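You operate a simulated robot arm through the tools that you are given. There is no shell and no other tool.

Carry out the task below with a simulated robot arm. There is one attempt and no reset: what you move stays moved.

JOB
Put things in order on the long bench top. At the end: the red heel pad stands on top of the teal dusting pad; the yellow drive (marked "FIFTH") stands where the purple drive (marked "QUARTER") stood; the beige grille brush stands where the yellow drive stood; the purple drive is on the teal coaster; whatever was shut is shut again. Leave all else as you found it, and nothing knocked over.

The check looks at the end state, three seconds after you hand in, the way a careful person would. Anything else that was tipped, shoved, dropped, spilled or broken makes it a failure.

ROBOT AND FRAMES
A 7-joint arm with a two-finger parallel gripper, fixed in place. Base frame: the origin is on the floor under the middle of its stand, x ahead of it, y to its left, z up; the work surface is at about z = 85. Units: cm, degrees, N and s.
With the tool pointing down near the work surface it reaches from about 24 to 68 cm from the base axis. Its first joint turns from -66.0 to 66.0 degrees. Payload 2.4 kg.
The TCP is the grasp point between the finger pads, 3 cm short of the fingertips. In the tool frame z runs along the fingers and y along their closing line. The gripper opens to 9.4 cm. The fingers are 2.8 cm wide and 1 cm thick; the gripper's body (5 by 9.6 cm) begins 5.5 cm behind the TCP.
Orientation is told as [roll, pitch, yaw] about the base's x, y, z axes, in that order, counted from this pose: with the fingers straight down and closing along the base's y, the tool's x points along the base's -x, its y along +y and its z along -z.

CONTROLS
- The arm moves only by the tool move_arm. Its argument "series" is a list that holds one entry, the list of rows, each a list of 7 numbers: the turn, a rotation vector about the base's x, y, z in degrees, then the shift along the base's x, y, z in m, then the opening in per cent of the stroke, from 0 (shut) to 100 (fully open). In form: [[[rx, ry, rz, tx, ty, tz, grip], ...]]. A call has 1 to 20 rows; each row is the pose to reach, as a shift and turn from the pose commanded when the call began. Each row takes 0.2 s and may step no farther than 5 cm and 8.6 degrees from the row before; otherwise, or with a gripper value out of range, the whole call is refused. Where a pose cannot be reached the arm comes as near as it can. A force on the tool above 40 N (or 10 N above the force at the start of the call, whichever is more), or a blocked arm, ends the call early, and 0.2 s more pass. The fingers move at their own pace (about 15.3 cm/s each) and stop on an object; they squeeze with about 33 N. The grip force told is the motor's: it shows also when the fingers shut on nothing. Time passes only in rows, and 0.2 s behind the last, so rows that repeat a pose let the fingers close. It gives the time, the measured TCP pose, the force on the tool (base axes), the opening and the grip force at its end, in the units of the frame above (readings bear some noise), with the torque about the TCP (base axes, N m) and any sound that the robot's microphone picked up, and new pictures: "views" is both (left out), scene, wrist or none.
- Cameras (640 x 400 px; columns grow to the right, rows downward): "scene" is fixed at [5.29, 47.22, 144.27]; the picture's right is [-0.65, -0.76, 0.00], its down [-0.46, 0.39, -0.80] and it looks along [0.61, -0.52, -0.60] (base axes); focal length 317 px, centre (320, 200). "wrist" rides on the gripper at [7.6, 1.4, -10.3] in the tool frame; the picture's right is [-0.18, 0.98, 0.00], its down [-0.75, -0.14, -0.64] and it looks along [-0.63, -0.12, 0.77] (tool axes); focal length 243 px, centre (320, 200). There is no depth. A picture from a camera that has moved, and an enlarged one, comes with that camera's place and axes in the base frame and with its lens. The place of the scene camera against the robot may be out by one fixed shift of up to 1.8 cm in any direction.
- zoom(camera, box): a new picture of the part [left, top, right, bottom] of that camera's present view, enlarged. The clock stands still meanwhile.
- sign_off(): hands the job in; it is judged then, once.

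Places have to be worked out from the pictures, the camera data and where the tool is seen. Open the gripper and draw the arm clear of the work before you hand the job in, unless the task says otherwise.

The tools are called after "Request:" as name(argument=value, ...) on one line, values as JSON. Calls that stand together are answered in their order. move_arm: Moves the arm, as the interface text tells. Its arguments: {"type":"object","properties":{"series":{"type":"array","items":{"type":"array","items":{"type":"array","items":{"type":"number"}}}},"views":{"type":"string","enum":["both","scene","wrist","none"]}},"required":["series"]} The other tools are called the same way: zoom (camera, box) takes an enlarged picture of a part of a camera's view; sign_off () hands the job in.

At the start:

```text
t: 0.0
position: [40.85, 22.87, 109.33]
ee_rot: [0.0, -0.1, 0.0]
wrist_force: [0.3, -0.7, 0.3]
moment: [-0.03, -0.01, 0.0]
finger_gap: 9.4
finger_force: 0.0
```

scene: 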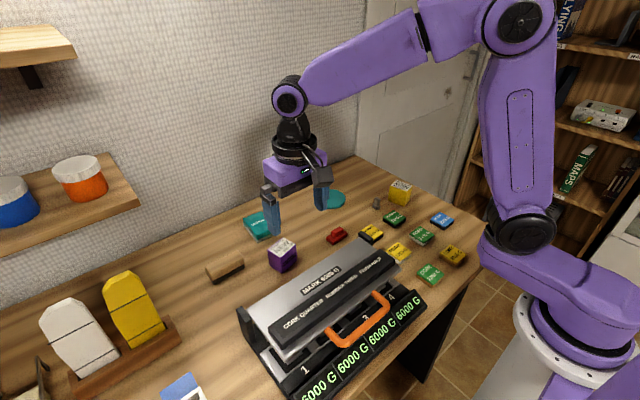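
wrist: 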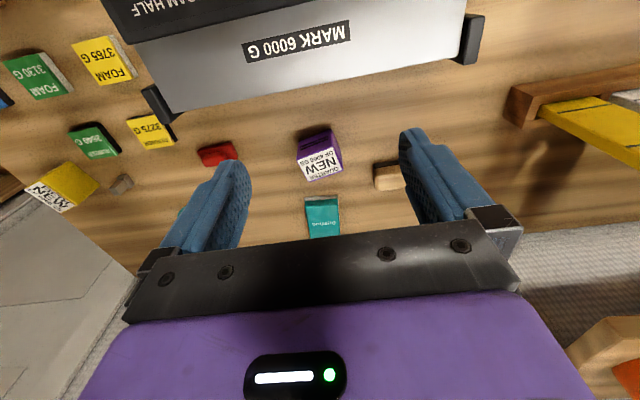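

I'll start by looking closely at the scene; nothing moves yet.

Request:
zoom(camera="scene", box=[200, 160, 360, 260])

Request:
zoom(camera="scene", box=[320, 170, 480, 290])

Request:
zoom(camera="scene", box=[230, 230, 440, 400])

Request:
zoom(camera="scene", box=[0, 240, 240, 400])

Request:
zoom(camera="wrist", box=[0, 0, 320, 220])

Request:
zoom(camera="wrist", box=[280, 0, 640, 240])

```text
4.00 times, centred on (280, 210) of scene
camera zoom: at [5.29, 47.22, 144.27], right [-0.65, -0.76, 0.0], down [-0.46, 0.39, -0.8], along [0.61, -0.52, -0.6], focal length 1267 px, centre (480, 160)
```

zoom: 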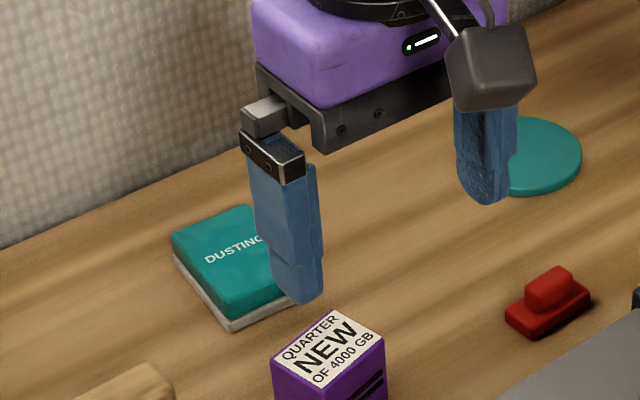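

```text
3.33 times, centred on (400, 230) of scene
camera zoom: at [5.29, 47.22, 144.27], right [-0.65, -0.76, 0.0], down [-0.46, 0.39, -0.8], along [0.61, -0.52, -0.6], focal length 1056 px, centre (53, 100)
```

zoom: 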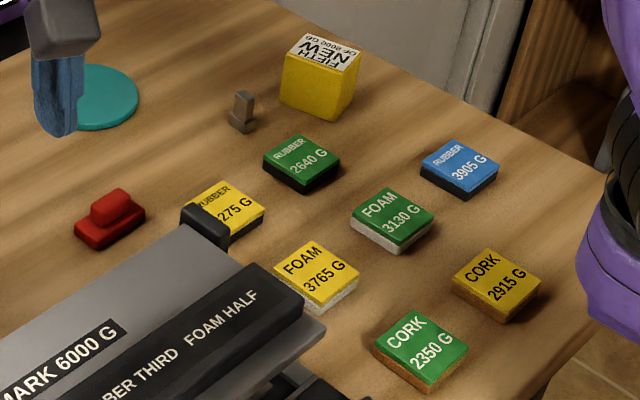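

```text
2.35 times, centred on (335, 315) of scene
camera zoom: at [5.29, 47.22, 144.27], right [-0.65, -0.76, 0.0], down [-0.46, 0.39, -0.8], along [0.61, -0.52, -0.6], focal length 746 px, centre (285, -71)
```

zoom: 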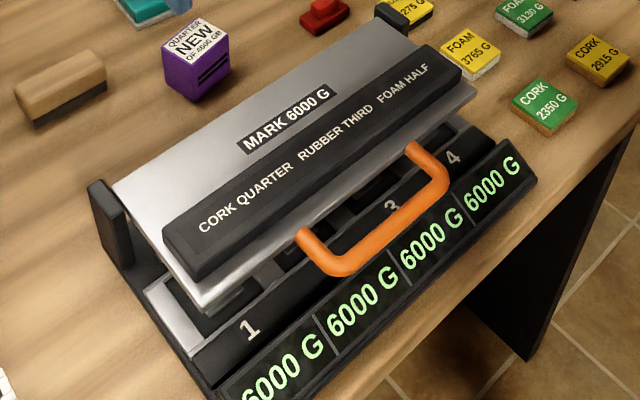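

```text
2.50 times, centred on (120, 320) of scene
camera zoom: at [5.29, 47.22, 144.27], right [-0.65, -0.76, 0.0], down [-0.46, 0.39, -0.8], along [0.61, -0.52, -0.6], focal length 792 px, centre (820, -100)
```

zoom: 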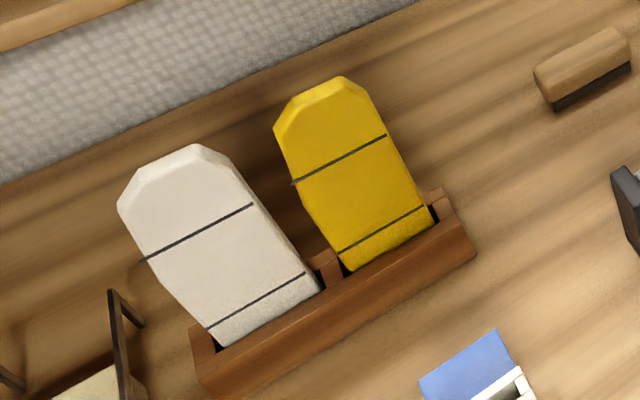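

```text
1.82 times, centred on (160, 110) of wrist
camera zoom: at [33.14, 24.38, 119.48], right [0.18, 0.98, 0.0], down [0.75, -0.14, 0.64], along [0.63, -0.12, -0.77], focal length 441 px, centre (611, 364)
```

zoom: 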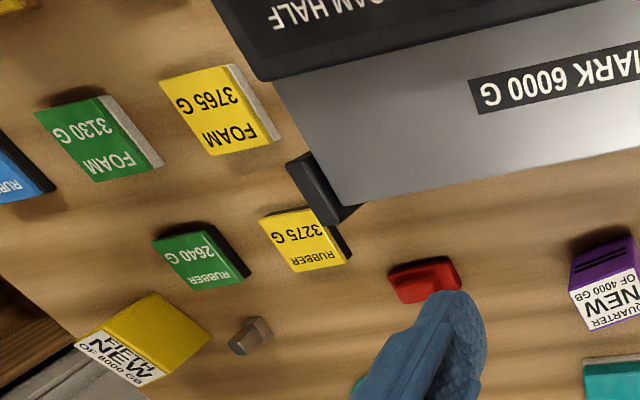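

```text
1.67 times, centred on (460, 120) of wrist
camera zoom: at [33.14, 24.38, 119.48], right [0.18, 0.98, 0.0], down [0.75, -0.14, 0.64], along [0.63, -0.12, -0.77], focal length 404 px, centre (87, 333)
```

zoom: 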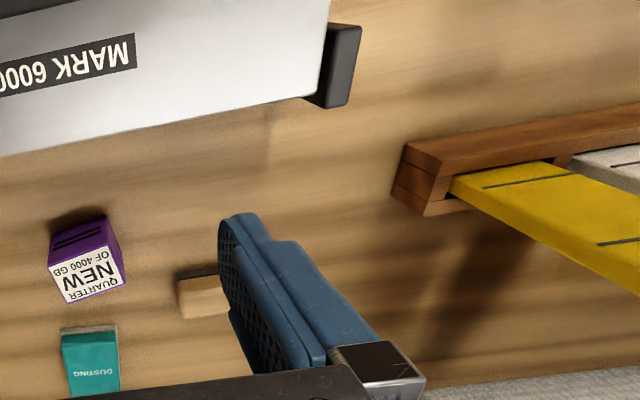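

The red heel pad looks to be near (49,4), the purple drive near (50,20), the dusting pad near (65,17), the coaster near (63,-6), the yellow drive near (50,-24) and the brush near (58,32). I'll stay high and take the wrist camera around to measure these properly.

Request:
move_arm(series=[[[0, 0, 0, 0.01, -0.04, 0.01, 100], [0, 0, 0, 0.02, -0.08, 0.02, 100], [0, 0, 0, 0.03, -0.12, 0.02, 100], [0, 0, 0, 0.04, -0.16, 0.02, 100], [0, 0, 0, 0.05, -0.2, 0.02, 100], [0, 0, 0, 0.06, -0.23, 0.02, 100], [0, 0, 0, 0.06, -0.23, 0.02, 100]]], views="both")

```text
t: 1.6
position: [46.81, -0.25, 111.19]
ee_rot: [0.0, 0.0, 0.0]
wrist_force: [0.2, 0.8, -0.2]
moment: [-0.02, 0.0, -0.01]
finger_gap: 9.39
finger_force: 0.0
camera wrist: at [39.17, 1.3, 121.41], right [0.18, 0.98, 0.0], down [0.75, -0.14, 0.64], along [0.63, -0.12, -0.77], focal length 243 px, centre (320, 200)
```

scene: 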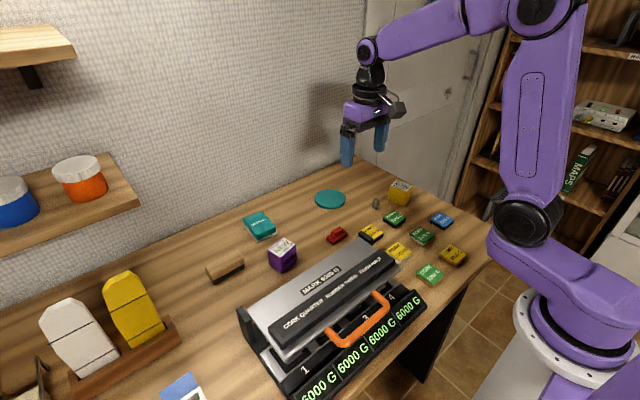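
wrist: 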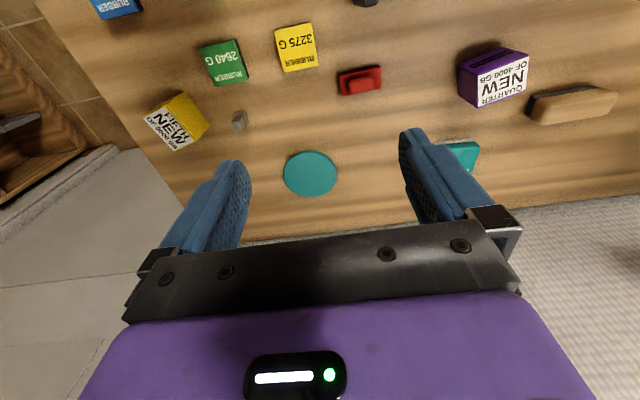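

Nearly every object is unobstructed from here, so I'll zoom both cameras on each one to measure.

Request:
zoom(camera="wrist", box=[440, 30, 640, 155])

Request:
zoom(camera="wrist", box=[260, 40, 420, 210])

Request:
zoom(camera="wrist", box=[120, 20, 280, 160])

Request:
zoom(camera="scene", box=[200, 180, 360, 290])

Request:
zoom(camera="scene", box=[310, 165, 430, 255])

```text
3.20 times, centred on (540, 92) of wrist
camera zoom: at [39.17, 1.3, 121.41], right [0.18, 0.98, 0.0], down [0.75, -0.14, 0.64], along [0.63, -0.12, -0.77], focal length 776 px, centre (-384, 544)
```

zoom: 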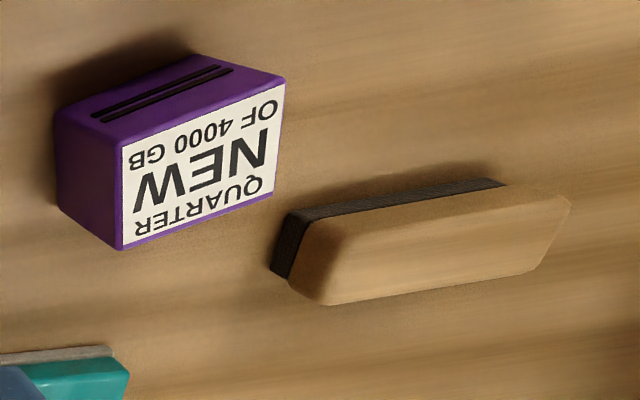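

```text
2.35 times, centred on (340, 125) of wrist
camera zoom: at [39.17, 1.3, 121.41], right [0.18, 0.98, 0.0], down [0.75, -0.14, 0.64], along [0.63, -0.12, -0.77], focal length 571 px, centre (273, 376)
```

zoom: 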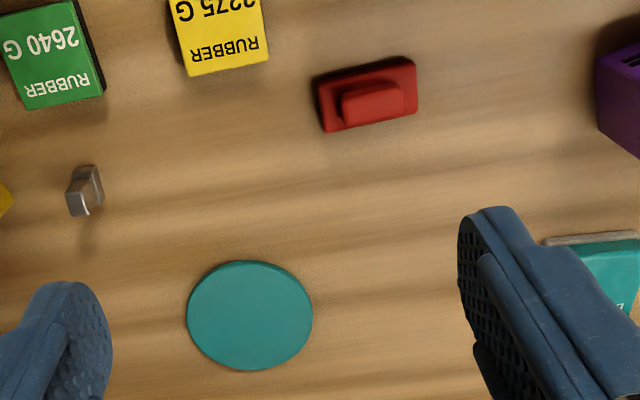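

```text
2.86 times, centred on (200, 90) of wrist
camera zoom: at [39.17, 1.3, 121.41], right [0.18, 0.98, 0.0], down [0.75, -0.14, 0.64], along [0.63, -0.12, -0.77], focal length 693 px, centre (663, 514)
```

zoom: 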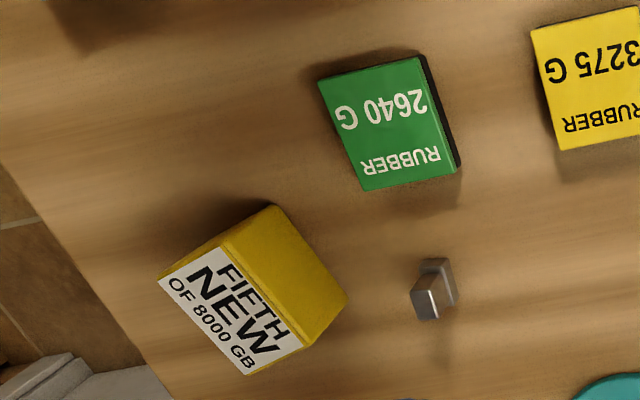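

```text
3.64 times, centred on (280, 235) of scene
camera zoom: at [5.29, 47.22, 144.27], right [-0.65, -0.76, 0.0], down [-0.46, 0.39, -0.8], along [0.61, -0.52, -0.6], focal length 1152 px, centre (466, 73)
```

zoom: 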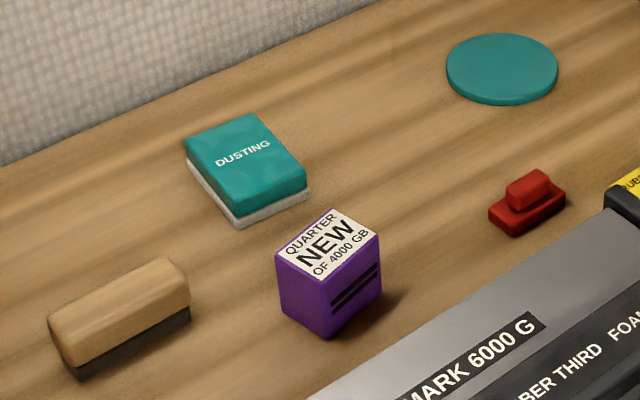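

```text
4.44 times, centred on (370, 210) of scene
camera zoom: at [5.29, 47.22, 144.27], right [-0.65, -0.76, 0.0], down [-0.46, 0.39, -0.8], along [0.61, -0.52, -0.6], focal length 1408 px, centre (98, 156)
```

zoom: 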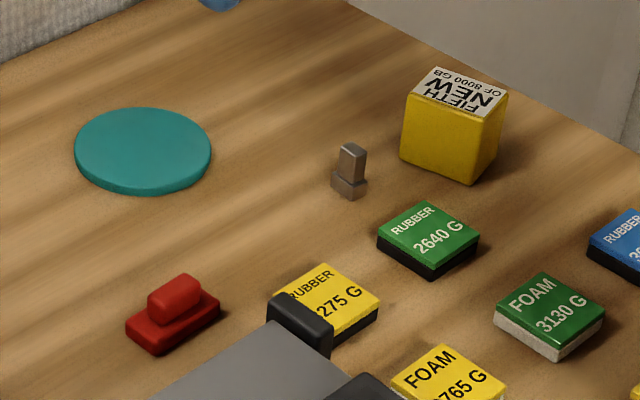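

From the wrist view I make these out: purple drive at (50.9,21.1), yaw about 13°, size 4×5.2×5.5. Yellow drive at (48.9,-21.0), also about 13°, long side along x. Coaster at (62.5,-4.8), red heel pad at (48.8,5.0), dusting pad at (65,19) and brush at (57,33). I'll go above the purple drive with the fingers turned 13° and check the alignment before lowering.

Request:
move_arm(series=[[[0, 0, 3, 0.008, 0.0425, 0, 100], [0, 0, 6, 0.016, 0.085, 0, 100], [0, 0, 9, 0.024, 0.1275, 0, 100], [0, 0, 12, 0.032, 0.17, 0, 100], [0, 0, 13, 0.0402, 0.2127, 0, 100], [0, 0, 13, 0.0402, 0.2127, -0.045, 100], [0, 0, 13, 0.0402, 0.2127, -0.09, 100], [0, 0, 13, 0.0402, 0.2127, -0.13, 100], [0, 0, 13, 0.0402, 0.2127, -0.13, 100]]], views="both")

```text
t: 3.6
position: [50.73, 21.29, 98.48]
ee_rot: [0.1, 0.0, 13.1]
wrist_force: [0.6, -0.2, -0.1]
moment: [0.01, 0.0, 0.0]
finger_gap: 9.43
finger_force: 0.0
camera wrist: at [42.82, 20.93, 108.55], right [-0.04, 1.0, 0.0], down [0.77, 0.03, 0.64], along [0.64, 0.03, -0.77], focal length 243 px, centre (320, 200)
```

scene: 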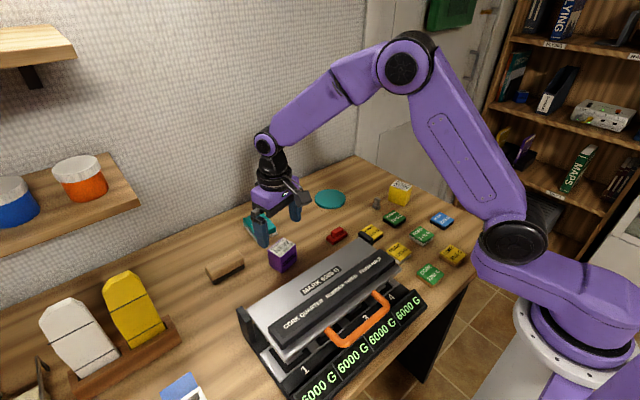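
wrist: 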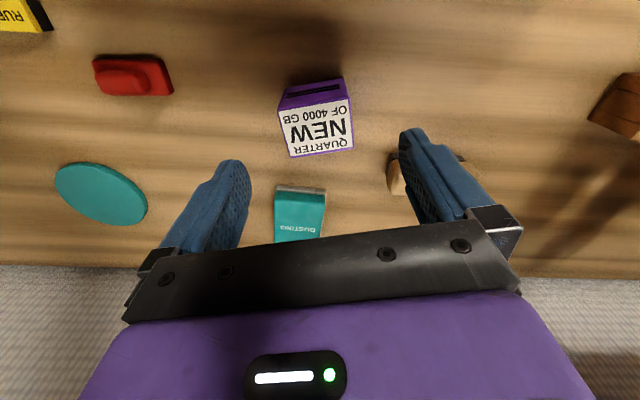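

The yaw came out as commanded and the drive sits between the fingers in view. I'll zoom in to refine its centre.

Request:
zoom(camera="wrist", box=[250, 60, 390, 170])

Request:
zoom(camera="scene", box=[230, 170, 330, 285])

```text
3.64 times, centred on (320, 115) of wrist
camera zoom: at [42.82, 20.93, 108.55], right [-0.04, 1.0, 0.0], down [0.77, 0.03, 0.64], along [0.64, 0.03, -0.77], focal length 882 px, centre (320, 509)
```

zoom: 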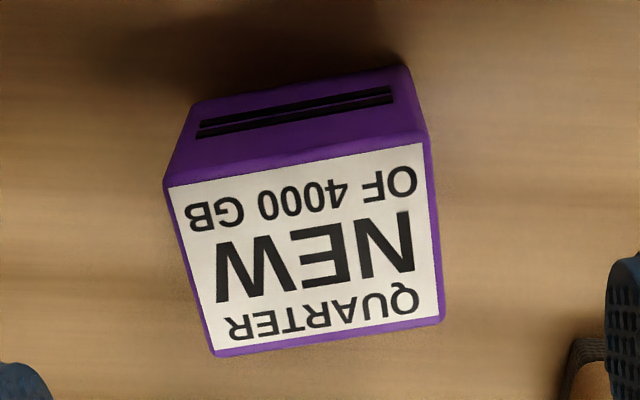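

```text
3.48 times, centred on (280, 228) of scene
camera zoom: at [5.29, 47.22, 144.27], right [-0.65, -0.76, 0.0], down [-0.46, 0.39, -0.8], along [0.61, -0.52, -0.6], focal length 1102 px, centre (459, 104)
```

zoom: 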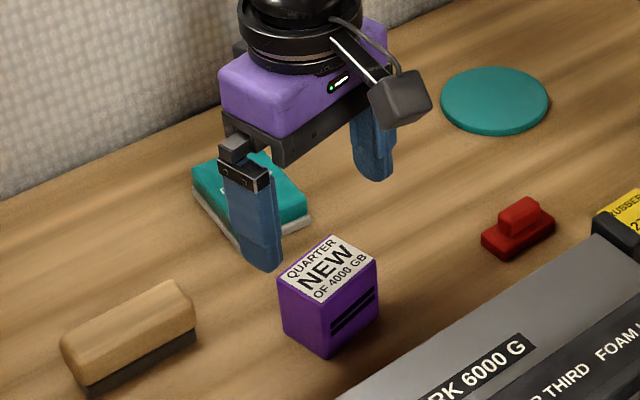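

The refined purple centre is (50.86,21.10) at 12.8°, which matches the tool pose. I'll lower so the fingertips stop just above the bench.

Request:
move_arm(series=[[[0, 0, 0, 0, 0, -0.03, 100], [0, 0, 0, 0, 0, -0.06, 100], [0, 0, 0, 0, 0, -0.08, 100], [0, 0, 0, 0, 0, -0.094, 100], [0, 0, 0, 0, 0, -0.094, 100]]], views="both")

```text
t: 4.8
position: [50.77, 21.17, 88.98]
ee_rot: [0.1, 0.1, 13.1]
wrist_force: [0.1, 0.1, -0.5]
moment: [-0.02, 0.01, 0.01]
finger_gap: 9.43
finger_force: 0.1
camera wrist: at [43.05, 20.88, 99.15], right [-0.04, 1.0, 0.0], down [0.77, 0.03, 0.64], along [0.64, 0.03, -0.77], focal length 243 px, centre (320, 200)
```

scene: 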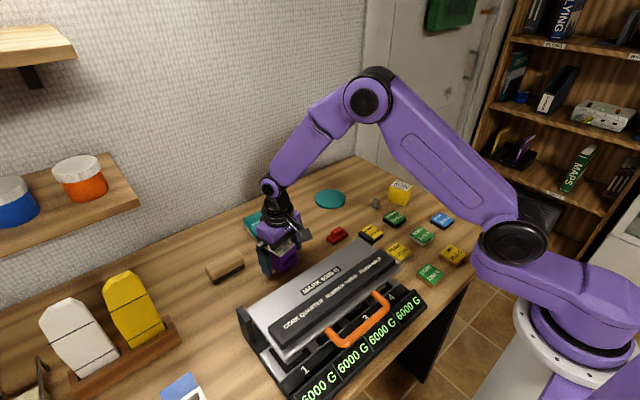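
wrist: 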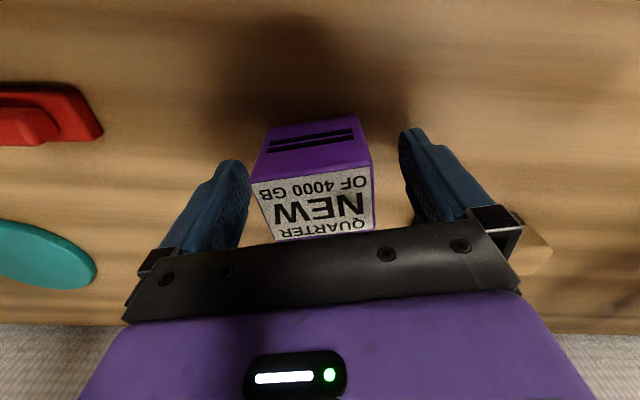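

The drive is centred between the fingers and there is no contact force, so I'll close on it.

Request:
move_arm(series=[[[0, 0, 0, 0, 0, 0, 50], [0, 0, 0, 0, 0, 0, 30], [0, 0, 0, 0, 0, 0, 0], [0, 0, 0, 0, 0, 0, 0], [0, 0, 0, 0, 0, 0, 0]]], views="wrist")

```text
t: 6.0
position: [50.96, 21.14, 89.08]
ee_rot: [0.0, 0.0, 13.0]
wrist_force: [0.4, 0.4, -0.4]
moment: [0.03, -0.04, -0.02]
finger_gap: 6.0
finger_force: 33.1
camera wrist: at [43.04, 20.89, 99.17], right [-0.04, 1.0, 0.0], down [0.77, 0.03, 0.64], along [0.64, 0.03, -0.77], focal length 243 px, centre (320, 200)
```

wrist: 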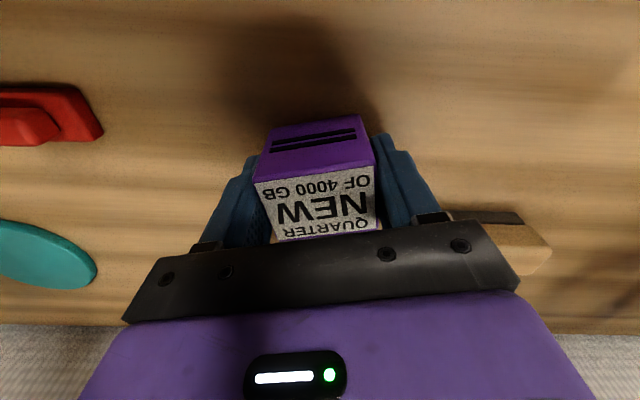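

The drive is held (gap 6.0, 33 N). I'll lift it slowly straight up and check the load before carrying it.

Request:
move_arm(series=[[[0, 0, 0, 0, 0, 0.01, 0], [0, 0, 0, 0, 0, 0.03, 0], [0, 0, 0, 0, 0, 0.06, 0], [0, 0, 0, 0, 0, 0.09, 0], [0, 0, 0, 0, 0, 0.12, 0], [0, 0, 0, 0, 0, 0.12, 0]]], views="both")

```text
t: 7.4
position: [50.9, 21.15, 101.05]
ee_rot: [0.1, 0.0, 13.0]
wrist_force: [-0.4, -0.5, -2.0]
moment: [-0.02, -0.03, 0.01]
finger_gap: 6.0
finger_force: 33.2
camera wrist: at [43.01, 20.99, 111.16], right [-0.04, 1.0, 0.0], down [0.77, 0.03, 0.64], along [0.64, 0.03, -0.77], focal length 243 px, centre (320, 200)
```

scene: 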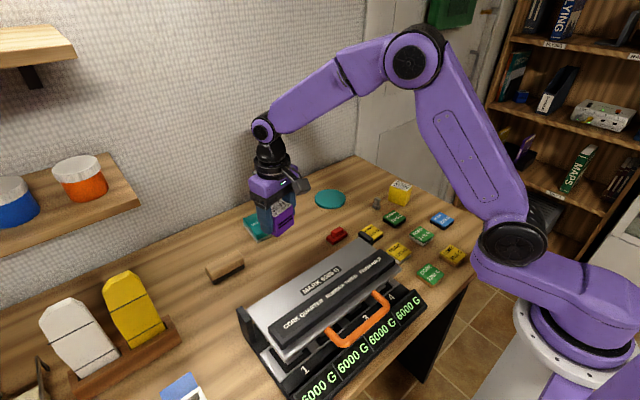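
wrist: 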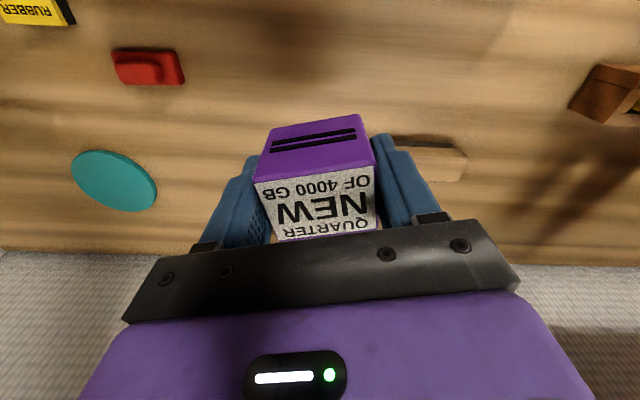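

The drive weighs about 2 N and sits upright in the grip. I'll carry it above the coaster at about (62.5,-4.8).

Request:
move_arm(series=[[[0, 0, 0, 0.008, -0.018, 0, 0], [0, 0, 0, 0.0226, -0.0504, 0, 0], [0, 0, 0, 0.0372, -0.0828, 0, 0], [0, 0, 0, 0.0518, -0.1152, 0, 0], [0, 0, 0, 0.0664, -0.1476, 0, 0], [0, 0, 0, 0.081, -0.18, 0, 0], [0, 0, 0, 0.0956, -0.2124, 0, 0], [0, 0, 0, 0.109, -0.242, 0, 0], [0, 0, 0, 0.1168, -0.2594, 0, 0], [0, 0, 0, 0.1168, -0.2594, 0, 0]]], views="both")

```text
t: 9.6
position: [62.63, -4.85, 101.19]
ee_rot: [0.0, -0.1, 13.0]
wrist_force: [0.6, 0.0, -1.4]
moment: [0.02, -0.02, -0.05]
finger_gap: 6.04
finger_force: 32.5
camera wrist: at [54.85, -5.1, 111.34], right [-0.04, 1.0, 0.0], down [0.77, 0.03, 0.64], along [0.64, 0.03, -0.77], focal length 243 px, centre (320, 200)
```

scene: 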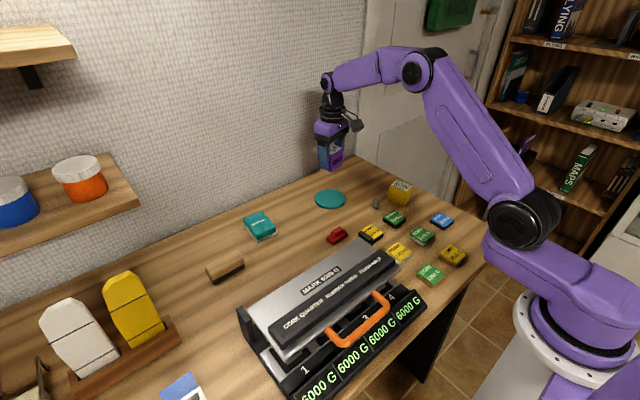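
wrist: 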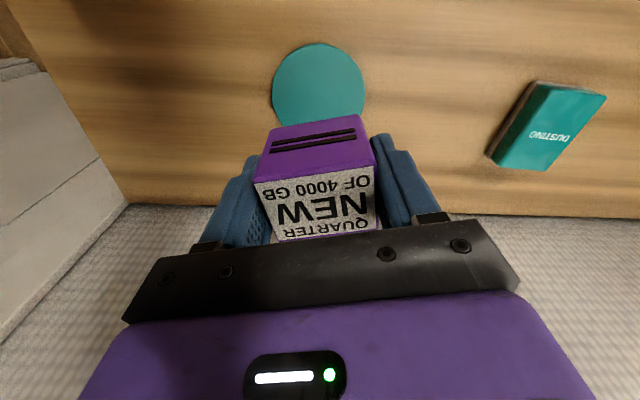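

The coaster centre comes out at (62.7,-4.9), radius 4.6, so the drive is right over it. I'll lower to just above the coaster, then ease down.

Request:
move_arm(series=[[[0, 0, 0, 0, 0, -0.02, 0], [0, 0, 0, 0, 0, -0.05, 0], [0, 0, 0, 0, 0, -0.08, 0], [0, 0, 0, 0, 0, -0.097, 0], [0, 0, 0, 0, 0, -0.104, 0], [0, 0, 0, 0, 0, -0.104, 0]]], views="both")

Request:
zoom(camera="scene", box=[290, 150, 370, 215])

```text
t: 11.0
position: [62.58, -4.84, 90.58]
ee_rot: [0.1, 0.1, 13.1]
wrist_force: [-0.3, 0.4, -1.4]
moment: [0.02, -0.01, -0.03]
finger_gap: 6.03
finger_force: 32.9
camera wrist: at [54.78, -5.03, 100.7], right [-0.04, 1.0, 0.0], down [0.77, 0.03, 0.64], along [0.64, 0.03, -0.77], focal length 243 px, centre (320, 200)
```

scene: 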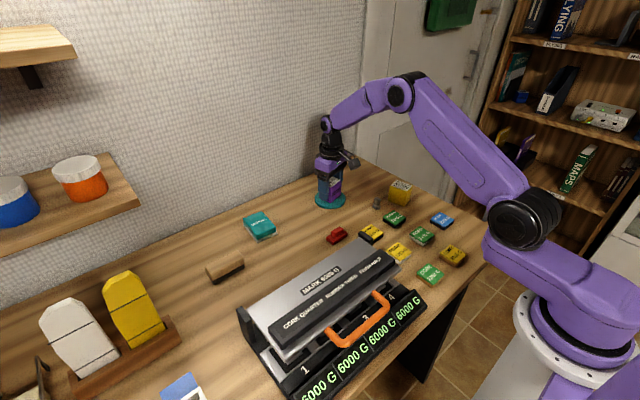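
wrist: 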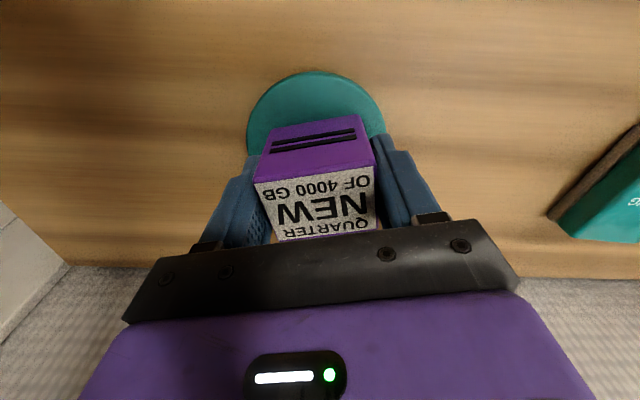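

```text
6.15 times, centred on (330, 182) of scene
camera zoom: at [5.29, 47.22, 144.27], right [-0.65, -0.76, 0.0], down [-0.46, 0.39, -0.8], along [0.61, -0.52, -0.6], focal length 1950 px, centre (258, 308)
```

zoom: 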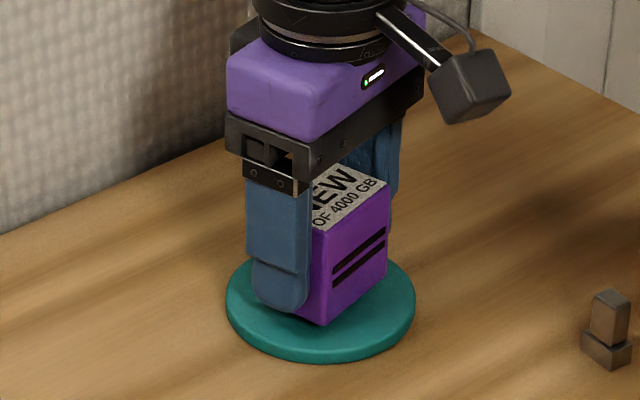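

The drive hangs a little above the coaster. I'll go down in 2 mm steps and watch the force.

Request:
move_arm(series=[[[0, 0, 0, 0, 0, -0.002, 0], [0, 0, 0, 0, 0, -0.004, 0], [0, 0, 0, 0, 0, -0.005, 0], [0, 0, 0, 0, 0, -0.005, 0]]], views="none")

```text
t: 12.0
position: [62.65, -4.87, 90.01]
ee_rot: [-0.1, -0.1, 13.0]
wrist_force: [0.3, -0.2, -2.3]
moment: [-0.02, -0.01, -0.02]
finger_gap: 6.02
finger_force: 33.3
```

No contact yet; the force is still just the drive's weight. I'll keep easing down.

Request:
move_arm(series=[[[0, 0, 0, 0, 0, -0.001, 0], [0, 0, 0, 0, 0, -0.002, 0], [0, 0, 0, 0, 0, -0.003, 0], [0, 0, 0, 0, 0, -0.003, 0]]], views="none")

Request:
zoom(camera="scene", box=[300, 165, 360, 215])

```text
t: 13.0
position: [62.54, -4.79, 89.9]
ee_rot: [-0.1, -0.1, 13.1]
wrist_force: [-4.3, 0.2, 15.6]
moment: [0.08, 0.28, 0.0]
finger_gap: 6.0
finger_force: 33.1
```

```text
8.00 times, centred on (330, 190) of scene
camera zoom: at [5.24, 47.23, 144.27], right [-0.65, -0.76, 0.0], down [-0.46, 0.39, -0.8], along [0.61, -0.52, -0.6], focal length 2535 px, centre (240, 280)
```

zoom: 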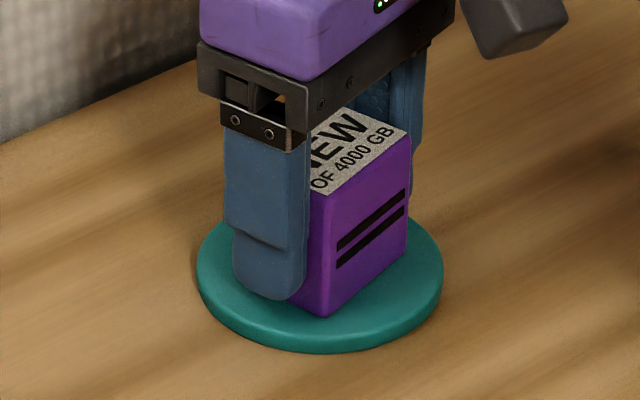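

It has touched down on the coaster with about 17 N. I'll back off 1 mm to relieve that, open, and go straight up.

Request:
move_arm(series=[[[0, 0, 0, 0, 0, 0.001, 0], [0, 0, 0, 0, 0, 0.0015, 0], [0, 0, 0, 0, 0, 0.0015, 70], [0, 0, 0, 0, 0, 0.0015, 85], [0, 0, 0, 0, 0, 0.0015, 100], [0, 0, 0, 0, 0, 0.0015, 100]]], views="both")

```text
t: 14.4
position: [62.6, -4.82, 89.9]
ee_rot: [0.0, 0.0, 13.0]
wrist_force: [0.6, -0.1, 0.1]
moment: [0.04, -0.01, -0.04]
finger_gap: 9.39
finger_force: 0.0
camera wrist: at [54.73, -5.04, 100.03], right [-0.04, 1.0, 0.0], down [0.77, 0.03, 0.64], along [0.64, 0.03, -0.77], focal length 243 px, centre (320, 200)
```

scene: 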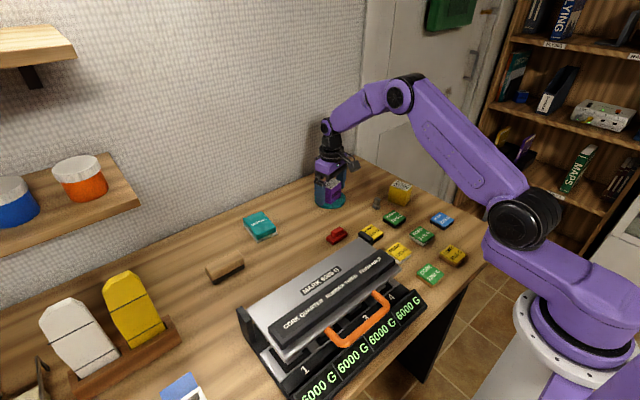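
wrist: 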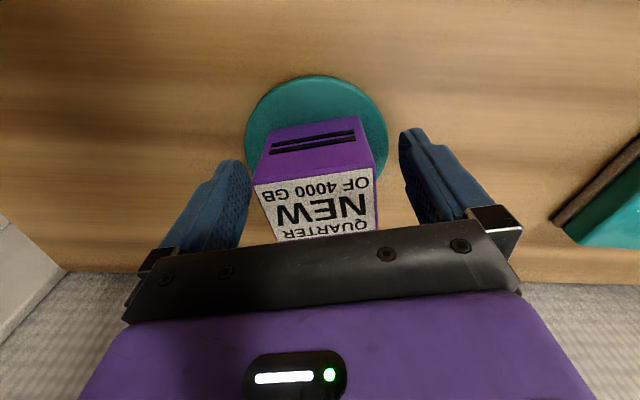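

The drive stands on the coaster and the fingers are free. I'll lift straight up and move above the yellow drive near (48.9,-21).

Request:
move_arm(series=[[[0, 0, 0, 0, 0, 0.03, 100], [0, 0, 0, 0, 0, 0.07, 100], [0, 0, 0, 0, 0, 0.11, 100], [0, 0, 0, 0, 0, 0.13, 100], [0, 0, 0, -0.027, -0.032, 0.13, 100], [0, 0, 0, -0.054, -0.064, 0.13, 100], [0, 0, 0, -0.081, -0.096, 0.13, 100], [0, 0, 0, -0.108, -0.128, 0.13, 100], [0, 0, 0, -0.1365, -0.1616, 0.13, 100], [0, 0, 0, -0.1365, -0.1616, 0.1, 100], [0, 0, 0, -0.1365, -0.1616, 0.1, 100]]], views="both")

Request:
zoom(camera="wrist", box=[240, 50, 400, 180])

Request:
zoom(camera="scene", box=[300, 140, 440, 240])

```text
t: 16.8
position: [48.88, -20.97, 99.6]
ee_rot: [0.0, 0.0, 13.0]
wrist_force: [-0.3, -0.4, -0.5]
moment: [0.01, -0.01, 0.0]
finger_gap: 9.39
finger_force: 0.1
camera wrist: at [40.99, -21.2, 109.82], right [-0.04, 1.0, 0.0], down [0.77, 0.03, 0.64], along [0.64, 0.03, -0.77], focal length 243 px, centre (320, 200)
```

scene: 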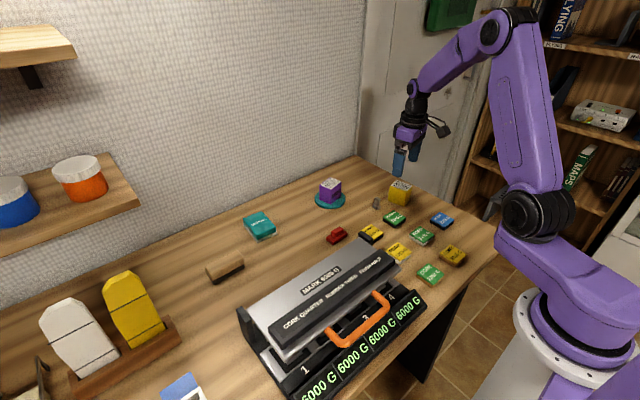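
wrist: 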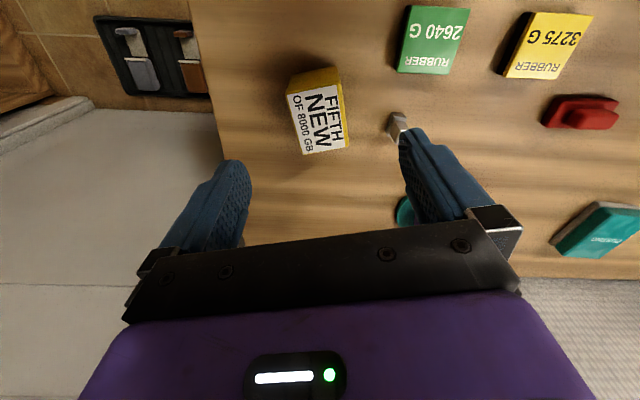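

```text
3.08 times, centred on (320, 115) of wrist
camera zoom: at [40.99, -21.2, 109.82], right [-0.04, 1.0, 0.0], down [0.77, 0.03, 0.64], along [0.64, 0.03, -0.77], focal length 746 px, centre (320, 462)
```

zoom: 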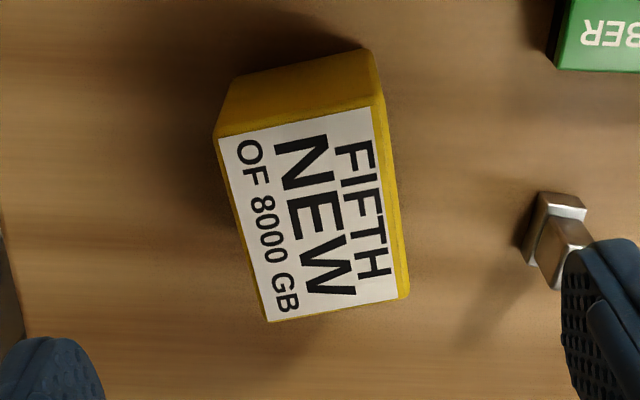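

```text
4.00 times, centred on (370, 190) of scene
camera zoom: at [5.29, 47.22, 144.27], right [-0.65, -0.76, 0.0], down [-0.46, 0.39, -0.8], along [0.61, -0.52, -0.6], focal length 1267 px, centre (120, 240)
```

zoom: 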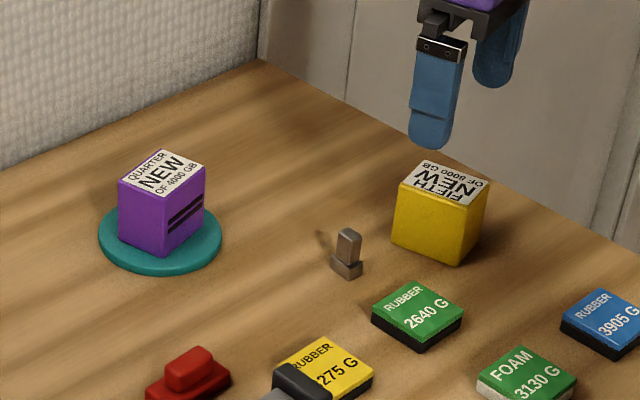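

Purple is upright on the coaster. Yellow's refined centre is (48.83,-20.89) at yaw 14.5°. I'll narrow the opening a little and lower over it, well clear of the small grey piece.

Request:
move_arm(series=[[[0, 0, 1.5, -0.0005, 0.0005, -0.02, 80], [0, 0, 1.5, -0.0005, 0.0005, -0.05, 80], [0, 0, 1.5, -0.0005, 0.0005, -0.08, 80], [0, 0, 1.5, -0.0005, 0.0005, -0.1, 80], [0, 0, 1.5, -0.0005, 0.0005, -0.107, 80], [0, 0, 1.5, -0.0005, 0.0005, -0.107, 80]]], views="both")

```text
t: 18.2
position: [48.87, -20.77, 89.24]
ee_rot: [0.0, 0.0, 14.5]
wrist_force: [-0.2, 0.5, -0.2]
moment: [0.02, 0.02, -0.02]
finger_gap: 7.51
finger_force: 0.0
camera wrist: at [41.04, -21.29, 99.37], right [-0.07, 1.0, 0.0], down [0.77, 0.05, 0.64], along [0.64, 0.04, -0.77], focal length 243 px, centre (320, 200)
```

scene: 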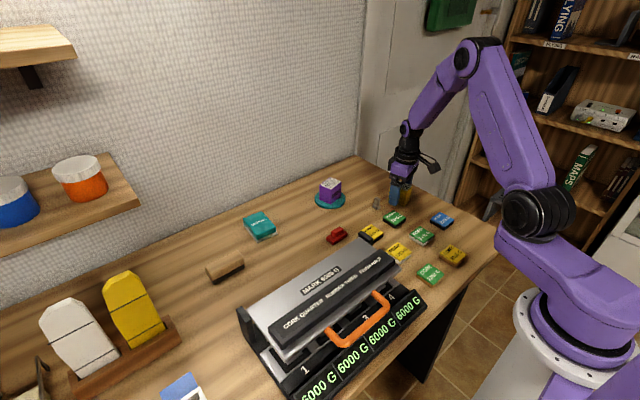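
wrist: 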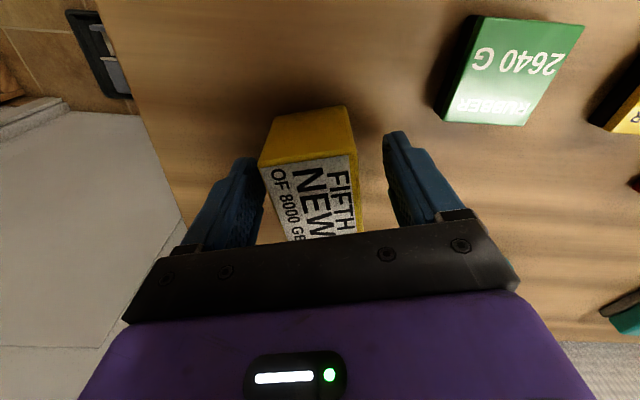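

The drive sits perhaps 2 mm off the finger centre toward -y, so I'll nudge that way and then close.

Request:
move_arm(series=[[[0, 0, 0, 0.0005, -0.0015, 0, 80], [0, 0, 0, 0.0005, -0.002, 0, 80], [0, 0, 0, 0.0005, -0.002, 0, 60], [0, 0, 0, 0.0005, -0.002, 0, 50], [0, 0, 0, 0.0005, -0.002, 0, 0], [0, 0, 0, 0.0005, -0.002, 0, 0], [0, 0, 0, 0.0005, -0.002, 0, 0]]], views="wrist")

```text
t: 19.8
position: [48.99, -21.07, 89.23]
ee_rot: [0.0, 0.1, 14.4]
wrist_force: [0.6, 1.2, 1.3]
moment: [-0.02, 0.03, -0.03]
finger_gap: 4.79
finger_force: 33.0
camera wrist: at [41.1, -21.53, 99.42], right [-0.07, 1.0, 0.0], down [0.77, 0.05, 0.64], along [0.64, 0.04, -0.77], focal length 243 px, centre (320, 200)
```

wrist: 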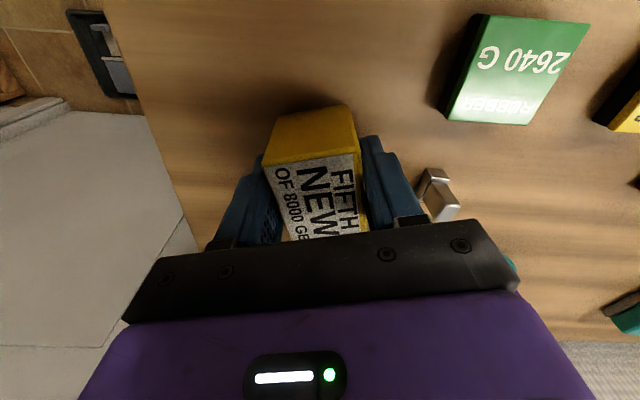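

The yellow drive is held (gap 4.8). I'll lift it straight up, clear of everything.

Request:
move_arm(series=[[[0, 0, 0, 0, 0, 0.01, 0], [0, 0, 0, 0, 0, 0.03, 0], [0, 0, 0, 0, 0, 0.06, 0], [0, 0, 0, 0, 0, 0.1, 0], [0, 0, 0, 0, 0, 0.14, 0], [0, 0, 0, 0, 0, 0.17, 0], [0, 0, 0, 0, 0, 0.17, 0]]], views="both")

```text
t: 21.4
position: [48.85, -21.06, 106.19]
ee_rot: [0.0, 0.0, 14.6]
wrist_force: [-0.9, 0.3, -1.2]
moment: [0.01, 0.01, 0.02]
finger_gap: 4.78
finger_force: 33.2
camera wrist: at [40.97, -21.51, 116.32], right [-0.07, 1.0, 0.0], down [0.77, 0.05, 0.64], along [0.64, 0.04, -0.77], focal length 243 px, centre (320, 200)
```

scene: 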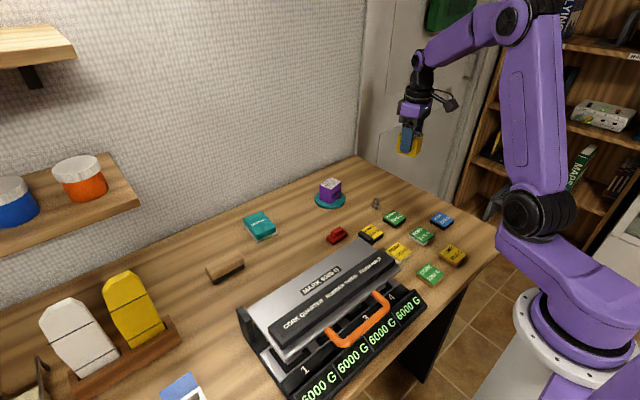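
wrist: 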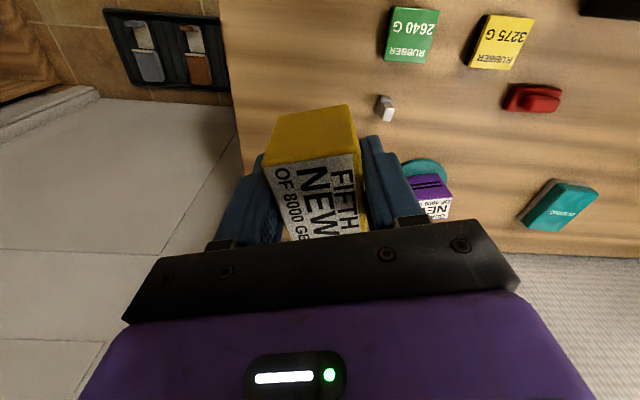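

Held securely. Next I'll carry it to above the purple drive's old spot (50.86,21.10), turning it about -92° on the way so it faces as the purple one did.

Request:
move_arm(series=[[[0, 0, -4, 0.0008, 0.015, 0, 0], [0, 0, -10.5, 0.002, 0.045, 0, 0], [0, 0, -17, 0.004, 0.075, 0, 0], [0, 0, -23.5, 0.0055, 0.105, 0, 0], [0, 0, -30, 0.007, 0.135, 0, 0], [0, 0, -36.5, 0.008, 0.165, 0, 0], [0, 0, -43, 0.0095, 0.195, 0, 0], [0, 0, -49.5, 0.0105, 0.225, 0, 0], [0, 0, -56, 0.012, 0.255, 0, 0], [0, 0, -62.5, 0.0135, 0.285, 0, 0], [0, 0, -69, 0.015, 0.315, 0, 0], [0, 0, -75.5, 0.0165, 0.345, 0, 0], [0, 0, -82, 0.018, 0.375, 0, 0], [0, 0, -88, 0.019, 0.405, 0, 0], [0, 0, -91.7, 0.0196, 0.4221, 0, 0], [0, 0, -91.7, 0.0196, 0.4221, 0, 0]]], views="both")

```text
t: 24.8
position: [50.97, 21.16, 106.15]
ee_rot: [0.0, 0.0, -77.3]
wrist_force: [0.0, 0.6, -2.6]
moment: [-0.02, -0.01, 0.02]
finger_gap: 4.8
finger_force: 32.7
camera wrist: at [50.43, 28.95, 116.39], right [1.0, 0.04, 0.0], down [0.03, -0.77, 0.64], along [0.02, -0.64, -0.77], focal length 243 px, centre (320, 200)
```

scene: 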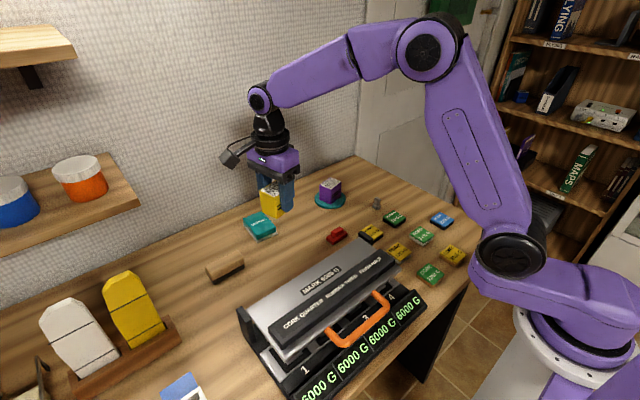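
wrist: 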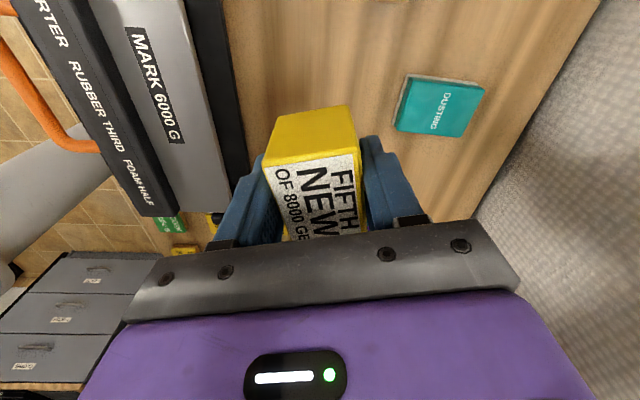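

The turn came out right and the drive hangs over its target, well clear of the device. I'll lower it to just above the bench.

Request:
move_arm(series=[[[0, 0, 0, 0, 0, -0.02, 0], [0, 0, 0, 0, 0, -0.05, 0], [0, 0, 0, 0, 0, -0.08, 0], [0, 0, 0, 0, 0, -0.11, 0], [0, 0, 0, 0, 0, -0.14, 0], [0, 0, 0, 0, 0, -0.158, 0], [0, 0, 0, 0, 0, -0.165, 0], [0, 0, 0, 0, 0, -0.167, 0], [0, 0, 0, 0, 0, -0.167, 0]]], views="both")

Request:
zoom(camera="scene", box=[230, 200, 330, 290])

```text
t: 26.8
position: [50.87, 21.04, 89.51]
ee_rot: [-0.1, 0.0, -77.2]
wrist_force: [-0.5, 0.5, -2.2]
moment: [0.01, 0.01, 0.0]
finger_gap: 4.79
finger_force: 33.3
camera wrist: at [50.51, 28.89, 99.66], right [1.0, 0.04, 0.0], down [0.03, -0.77, 0.64], along [0.02, -0.64, -0.77], focal length 243 px, centre (320, 200)
```

scene: 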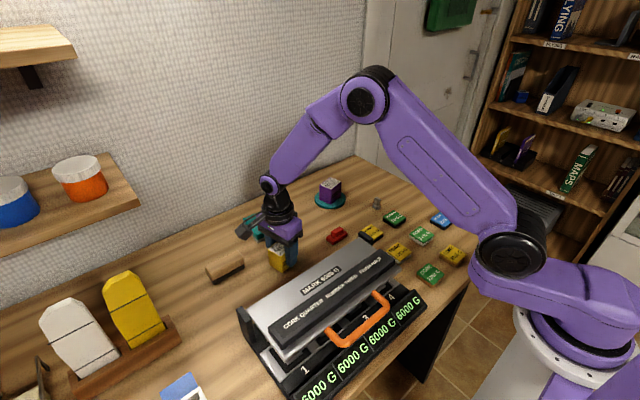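
wrist: 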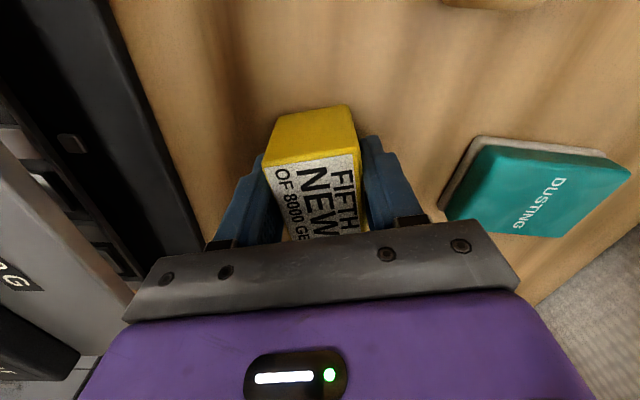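

```text
4.44 times, centred on (280, 245) of scene
camera zoom: at [5.29, 47.22, 144.27], right [-0.65, -0.76, 0.0], down [-0.46, 0.39, -0.8], along [0.61, -0.52, -0.6], focal length 1408 px, centre (498, 0)
```

zoom: 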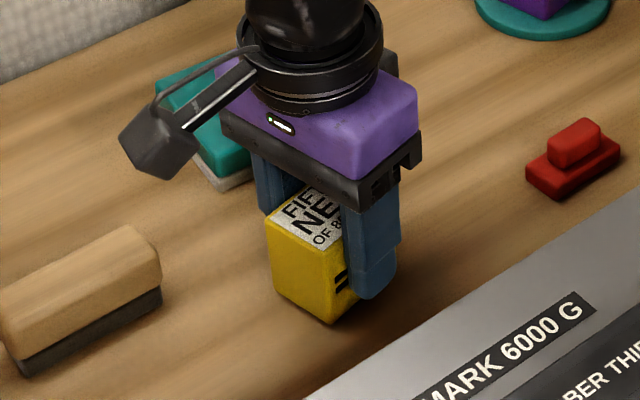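

It is a few millimetres above the bench, so I'll ease down to contact.

Request:
move_arm(series=[[[0, 0, 0, 0, 0, -0.001, 0], [0, 0, 0, 0, 0, -0.002, 0], [0, 0, 0, 0, 0, -0.003, 0], [0, 0, 0, 0, 0, -0.003, 0]]], views="none")

```text
t: 27.8
position: [50.83, 21.11, 89.38]
ee_rot: [0.0, 0.0, -77.2]
wrist_force: [-4.8, -3.2, 13.8]
moment: [-0.15, 0.27, 0.01]
finger_gap: 4.79
finger_force: 33.2
```

It is touching the bench. I'll back off 1 mm and open, then rise.

Request:
move_arm(series=[[[0, 0, 0, 0, 0, 0.001, 0], [0, 0, 0, 0, 0, 0.0015, 0], [0, 0, 0, 0, 0, 0.0015, 60], [0, 0, 0, 0, 0, 0.0015, 75], [0, 0, 0, 0, 0, 0.0015, 80], [0, 0, 0, 0, 0, 0.0015, 80]]], views="both")

```text
t: 29.2
position: [50.85, 21.0, 89.4]
ee_rot: [0.0, 0.0, -77.1]
wrist_force: [-0.5, -0.4, -0.2]
moment: [0.01, 0.02, 0.0]
finger_gap: 7.55
finger_force: 0.1
camera wrist: at [50.43, 28.87, 99.47], right [1.0, 0.04, 0.0], down [0.03, -0.77, 0.64], along [0.02, -0.64, -0.77], focal length 243 px, centre (320, 200)
```

scene: 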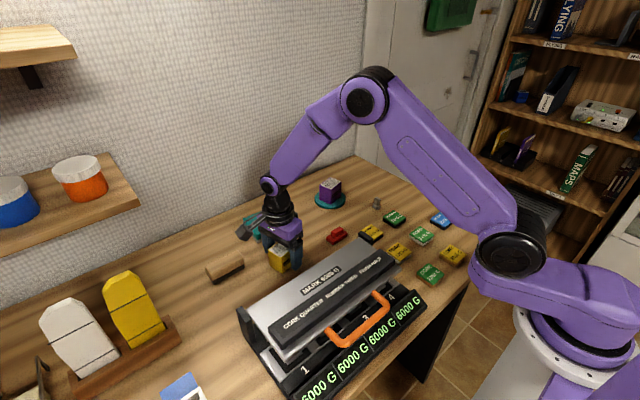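
wrist: 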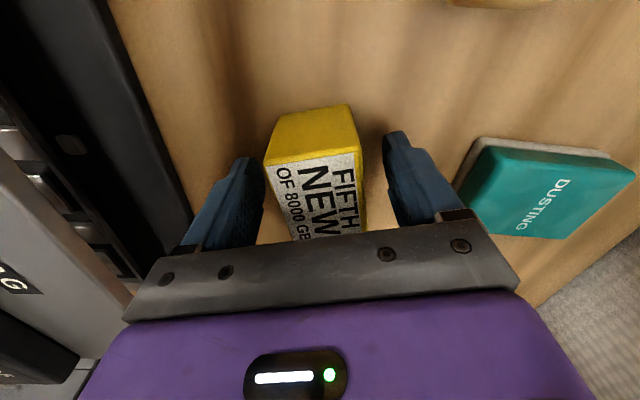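

The yellow drive stands freely where purple stood. I'll go straight up, then swing the wrist round toward yaw +90° while moving above the brush.

Request:
move_arm(series=[[[0, 0, 0, 0, 0, 0.03, 80], [0, 0, 0, 0, 0, 0.08, 80], [0, 0, 0, 0, 0, 0.13, 80], [0, 0, 0, 0, 0, 0.17, 80], [0, 0, 8.4, 0, 0, 0.17, 80], [0, 0, 16.8, 0, 0, 0.17, 80], [0, 0, 25.2, 0, 0, 0.17, 80], [0, 0, 33.6, 0, 0, 0.17, 80], [0, 0, 42, 0, 0, 0.17, 80], [0, 0, 50.4, 0, 0, 0.17, 80], [0, 0, 58.8, 0.005, 0.01, 0.17, 80], [0, 0, 67.2, 0.01, 0.02, 0.17, 80], [0, 0, 75.6, 0.015, 0.03, 0.17, 80], [0, 0, 84, 0.02, 0.04, 0.17, 80], [0, 0, 92.4, 0.02, 0.05, 0.17, 80], [0, 0, 92.4, 0.02, 0.05, 0.17, 80]]], views="both")

```text
t: 32.6
position: [52.76, 26.03, 106.19]
ee_rot: [0.1, -0.1, 15.3]
wrist_force: [0.6, 0.7, -0.7]
moment: [0.02, -0.01, 0.02]
finger_gap: 7.53
finger_force: 0.2
camera wrist: at [45.0, 25.55, 116.39], right [-0.08, 1.0, 0.0], down [0.76, 0.06, 0.64], along [0.64, 0.05, -0.77], focal length 243 px, centre (320, 200)
```

scene: 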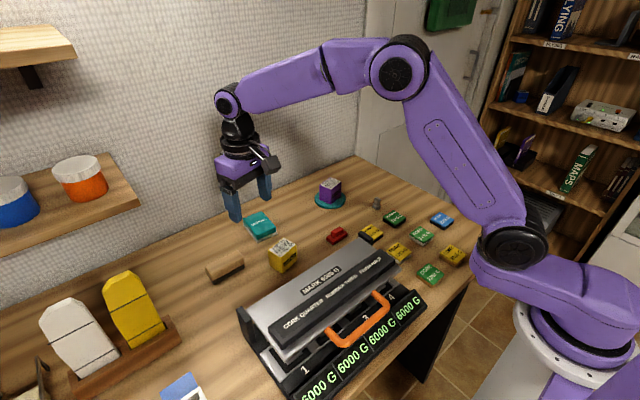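
wrist: 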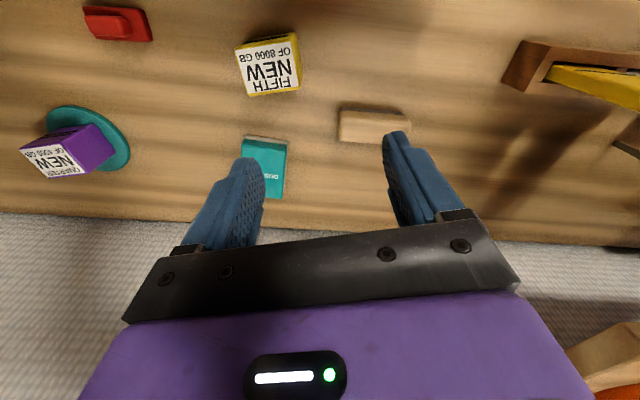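

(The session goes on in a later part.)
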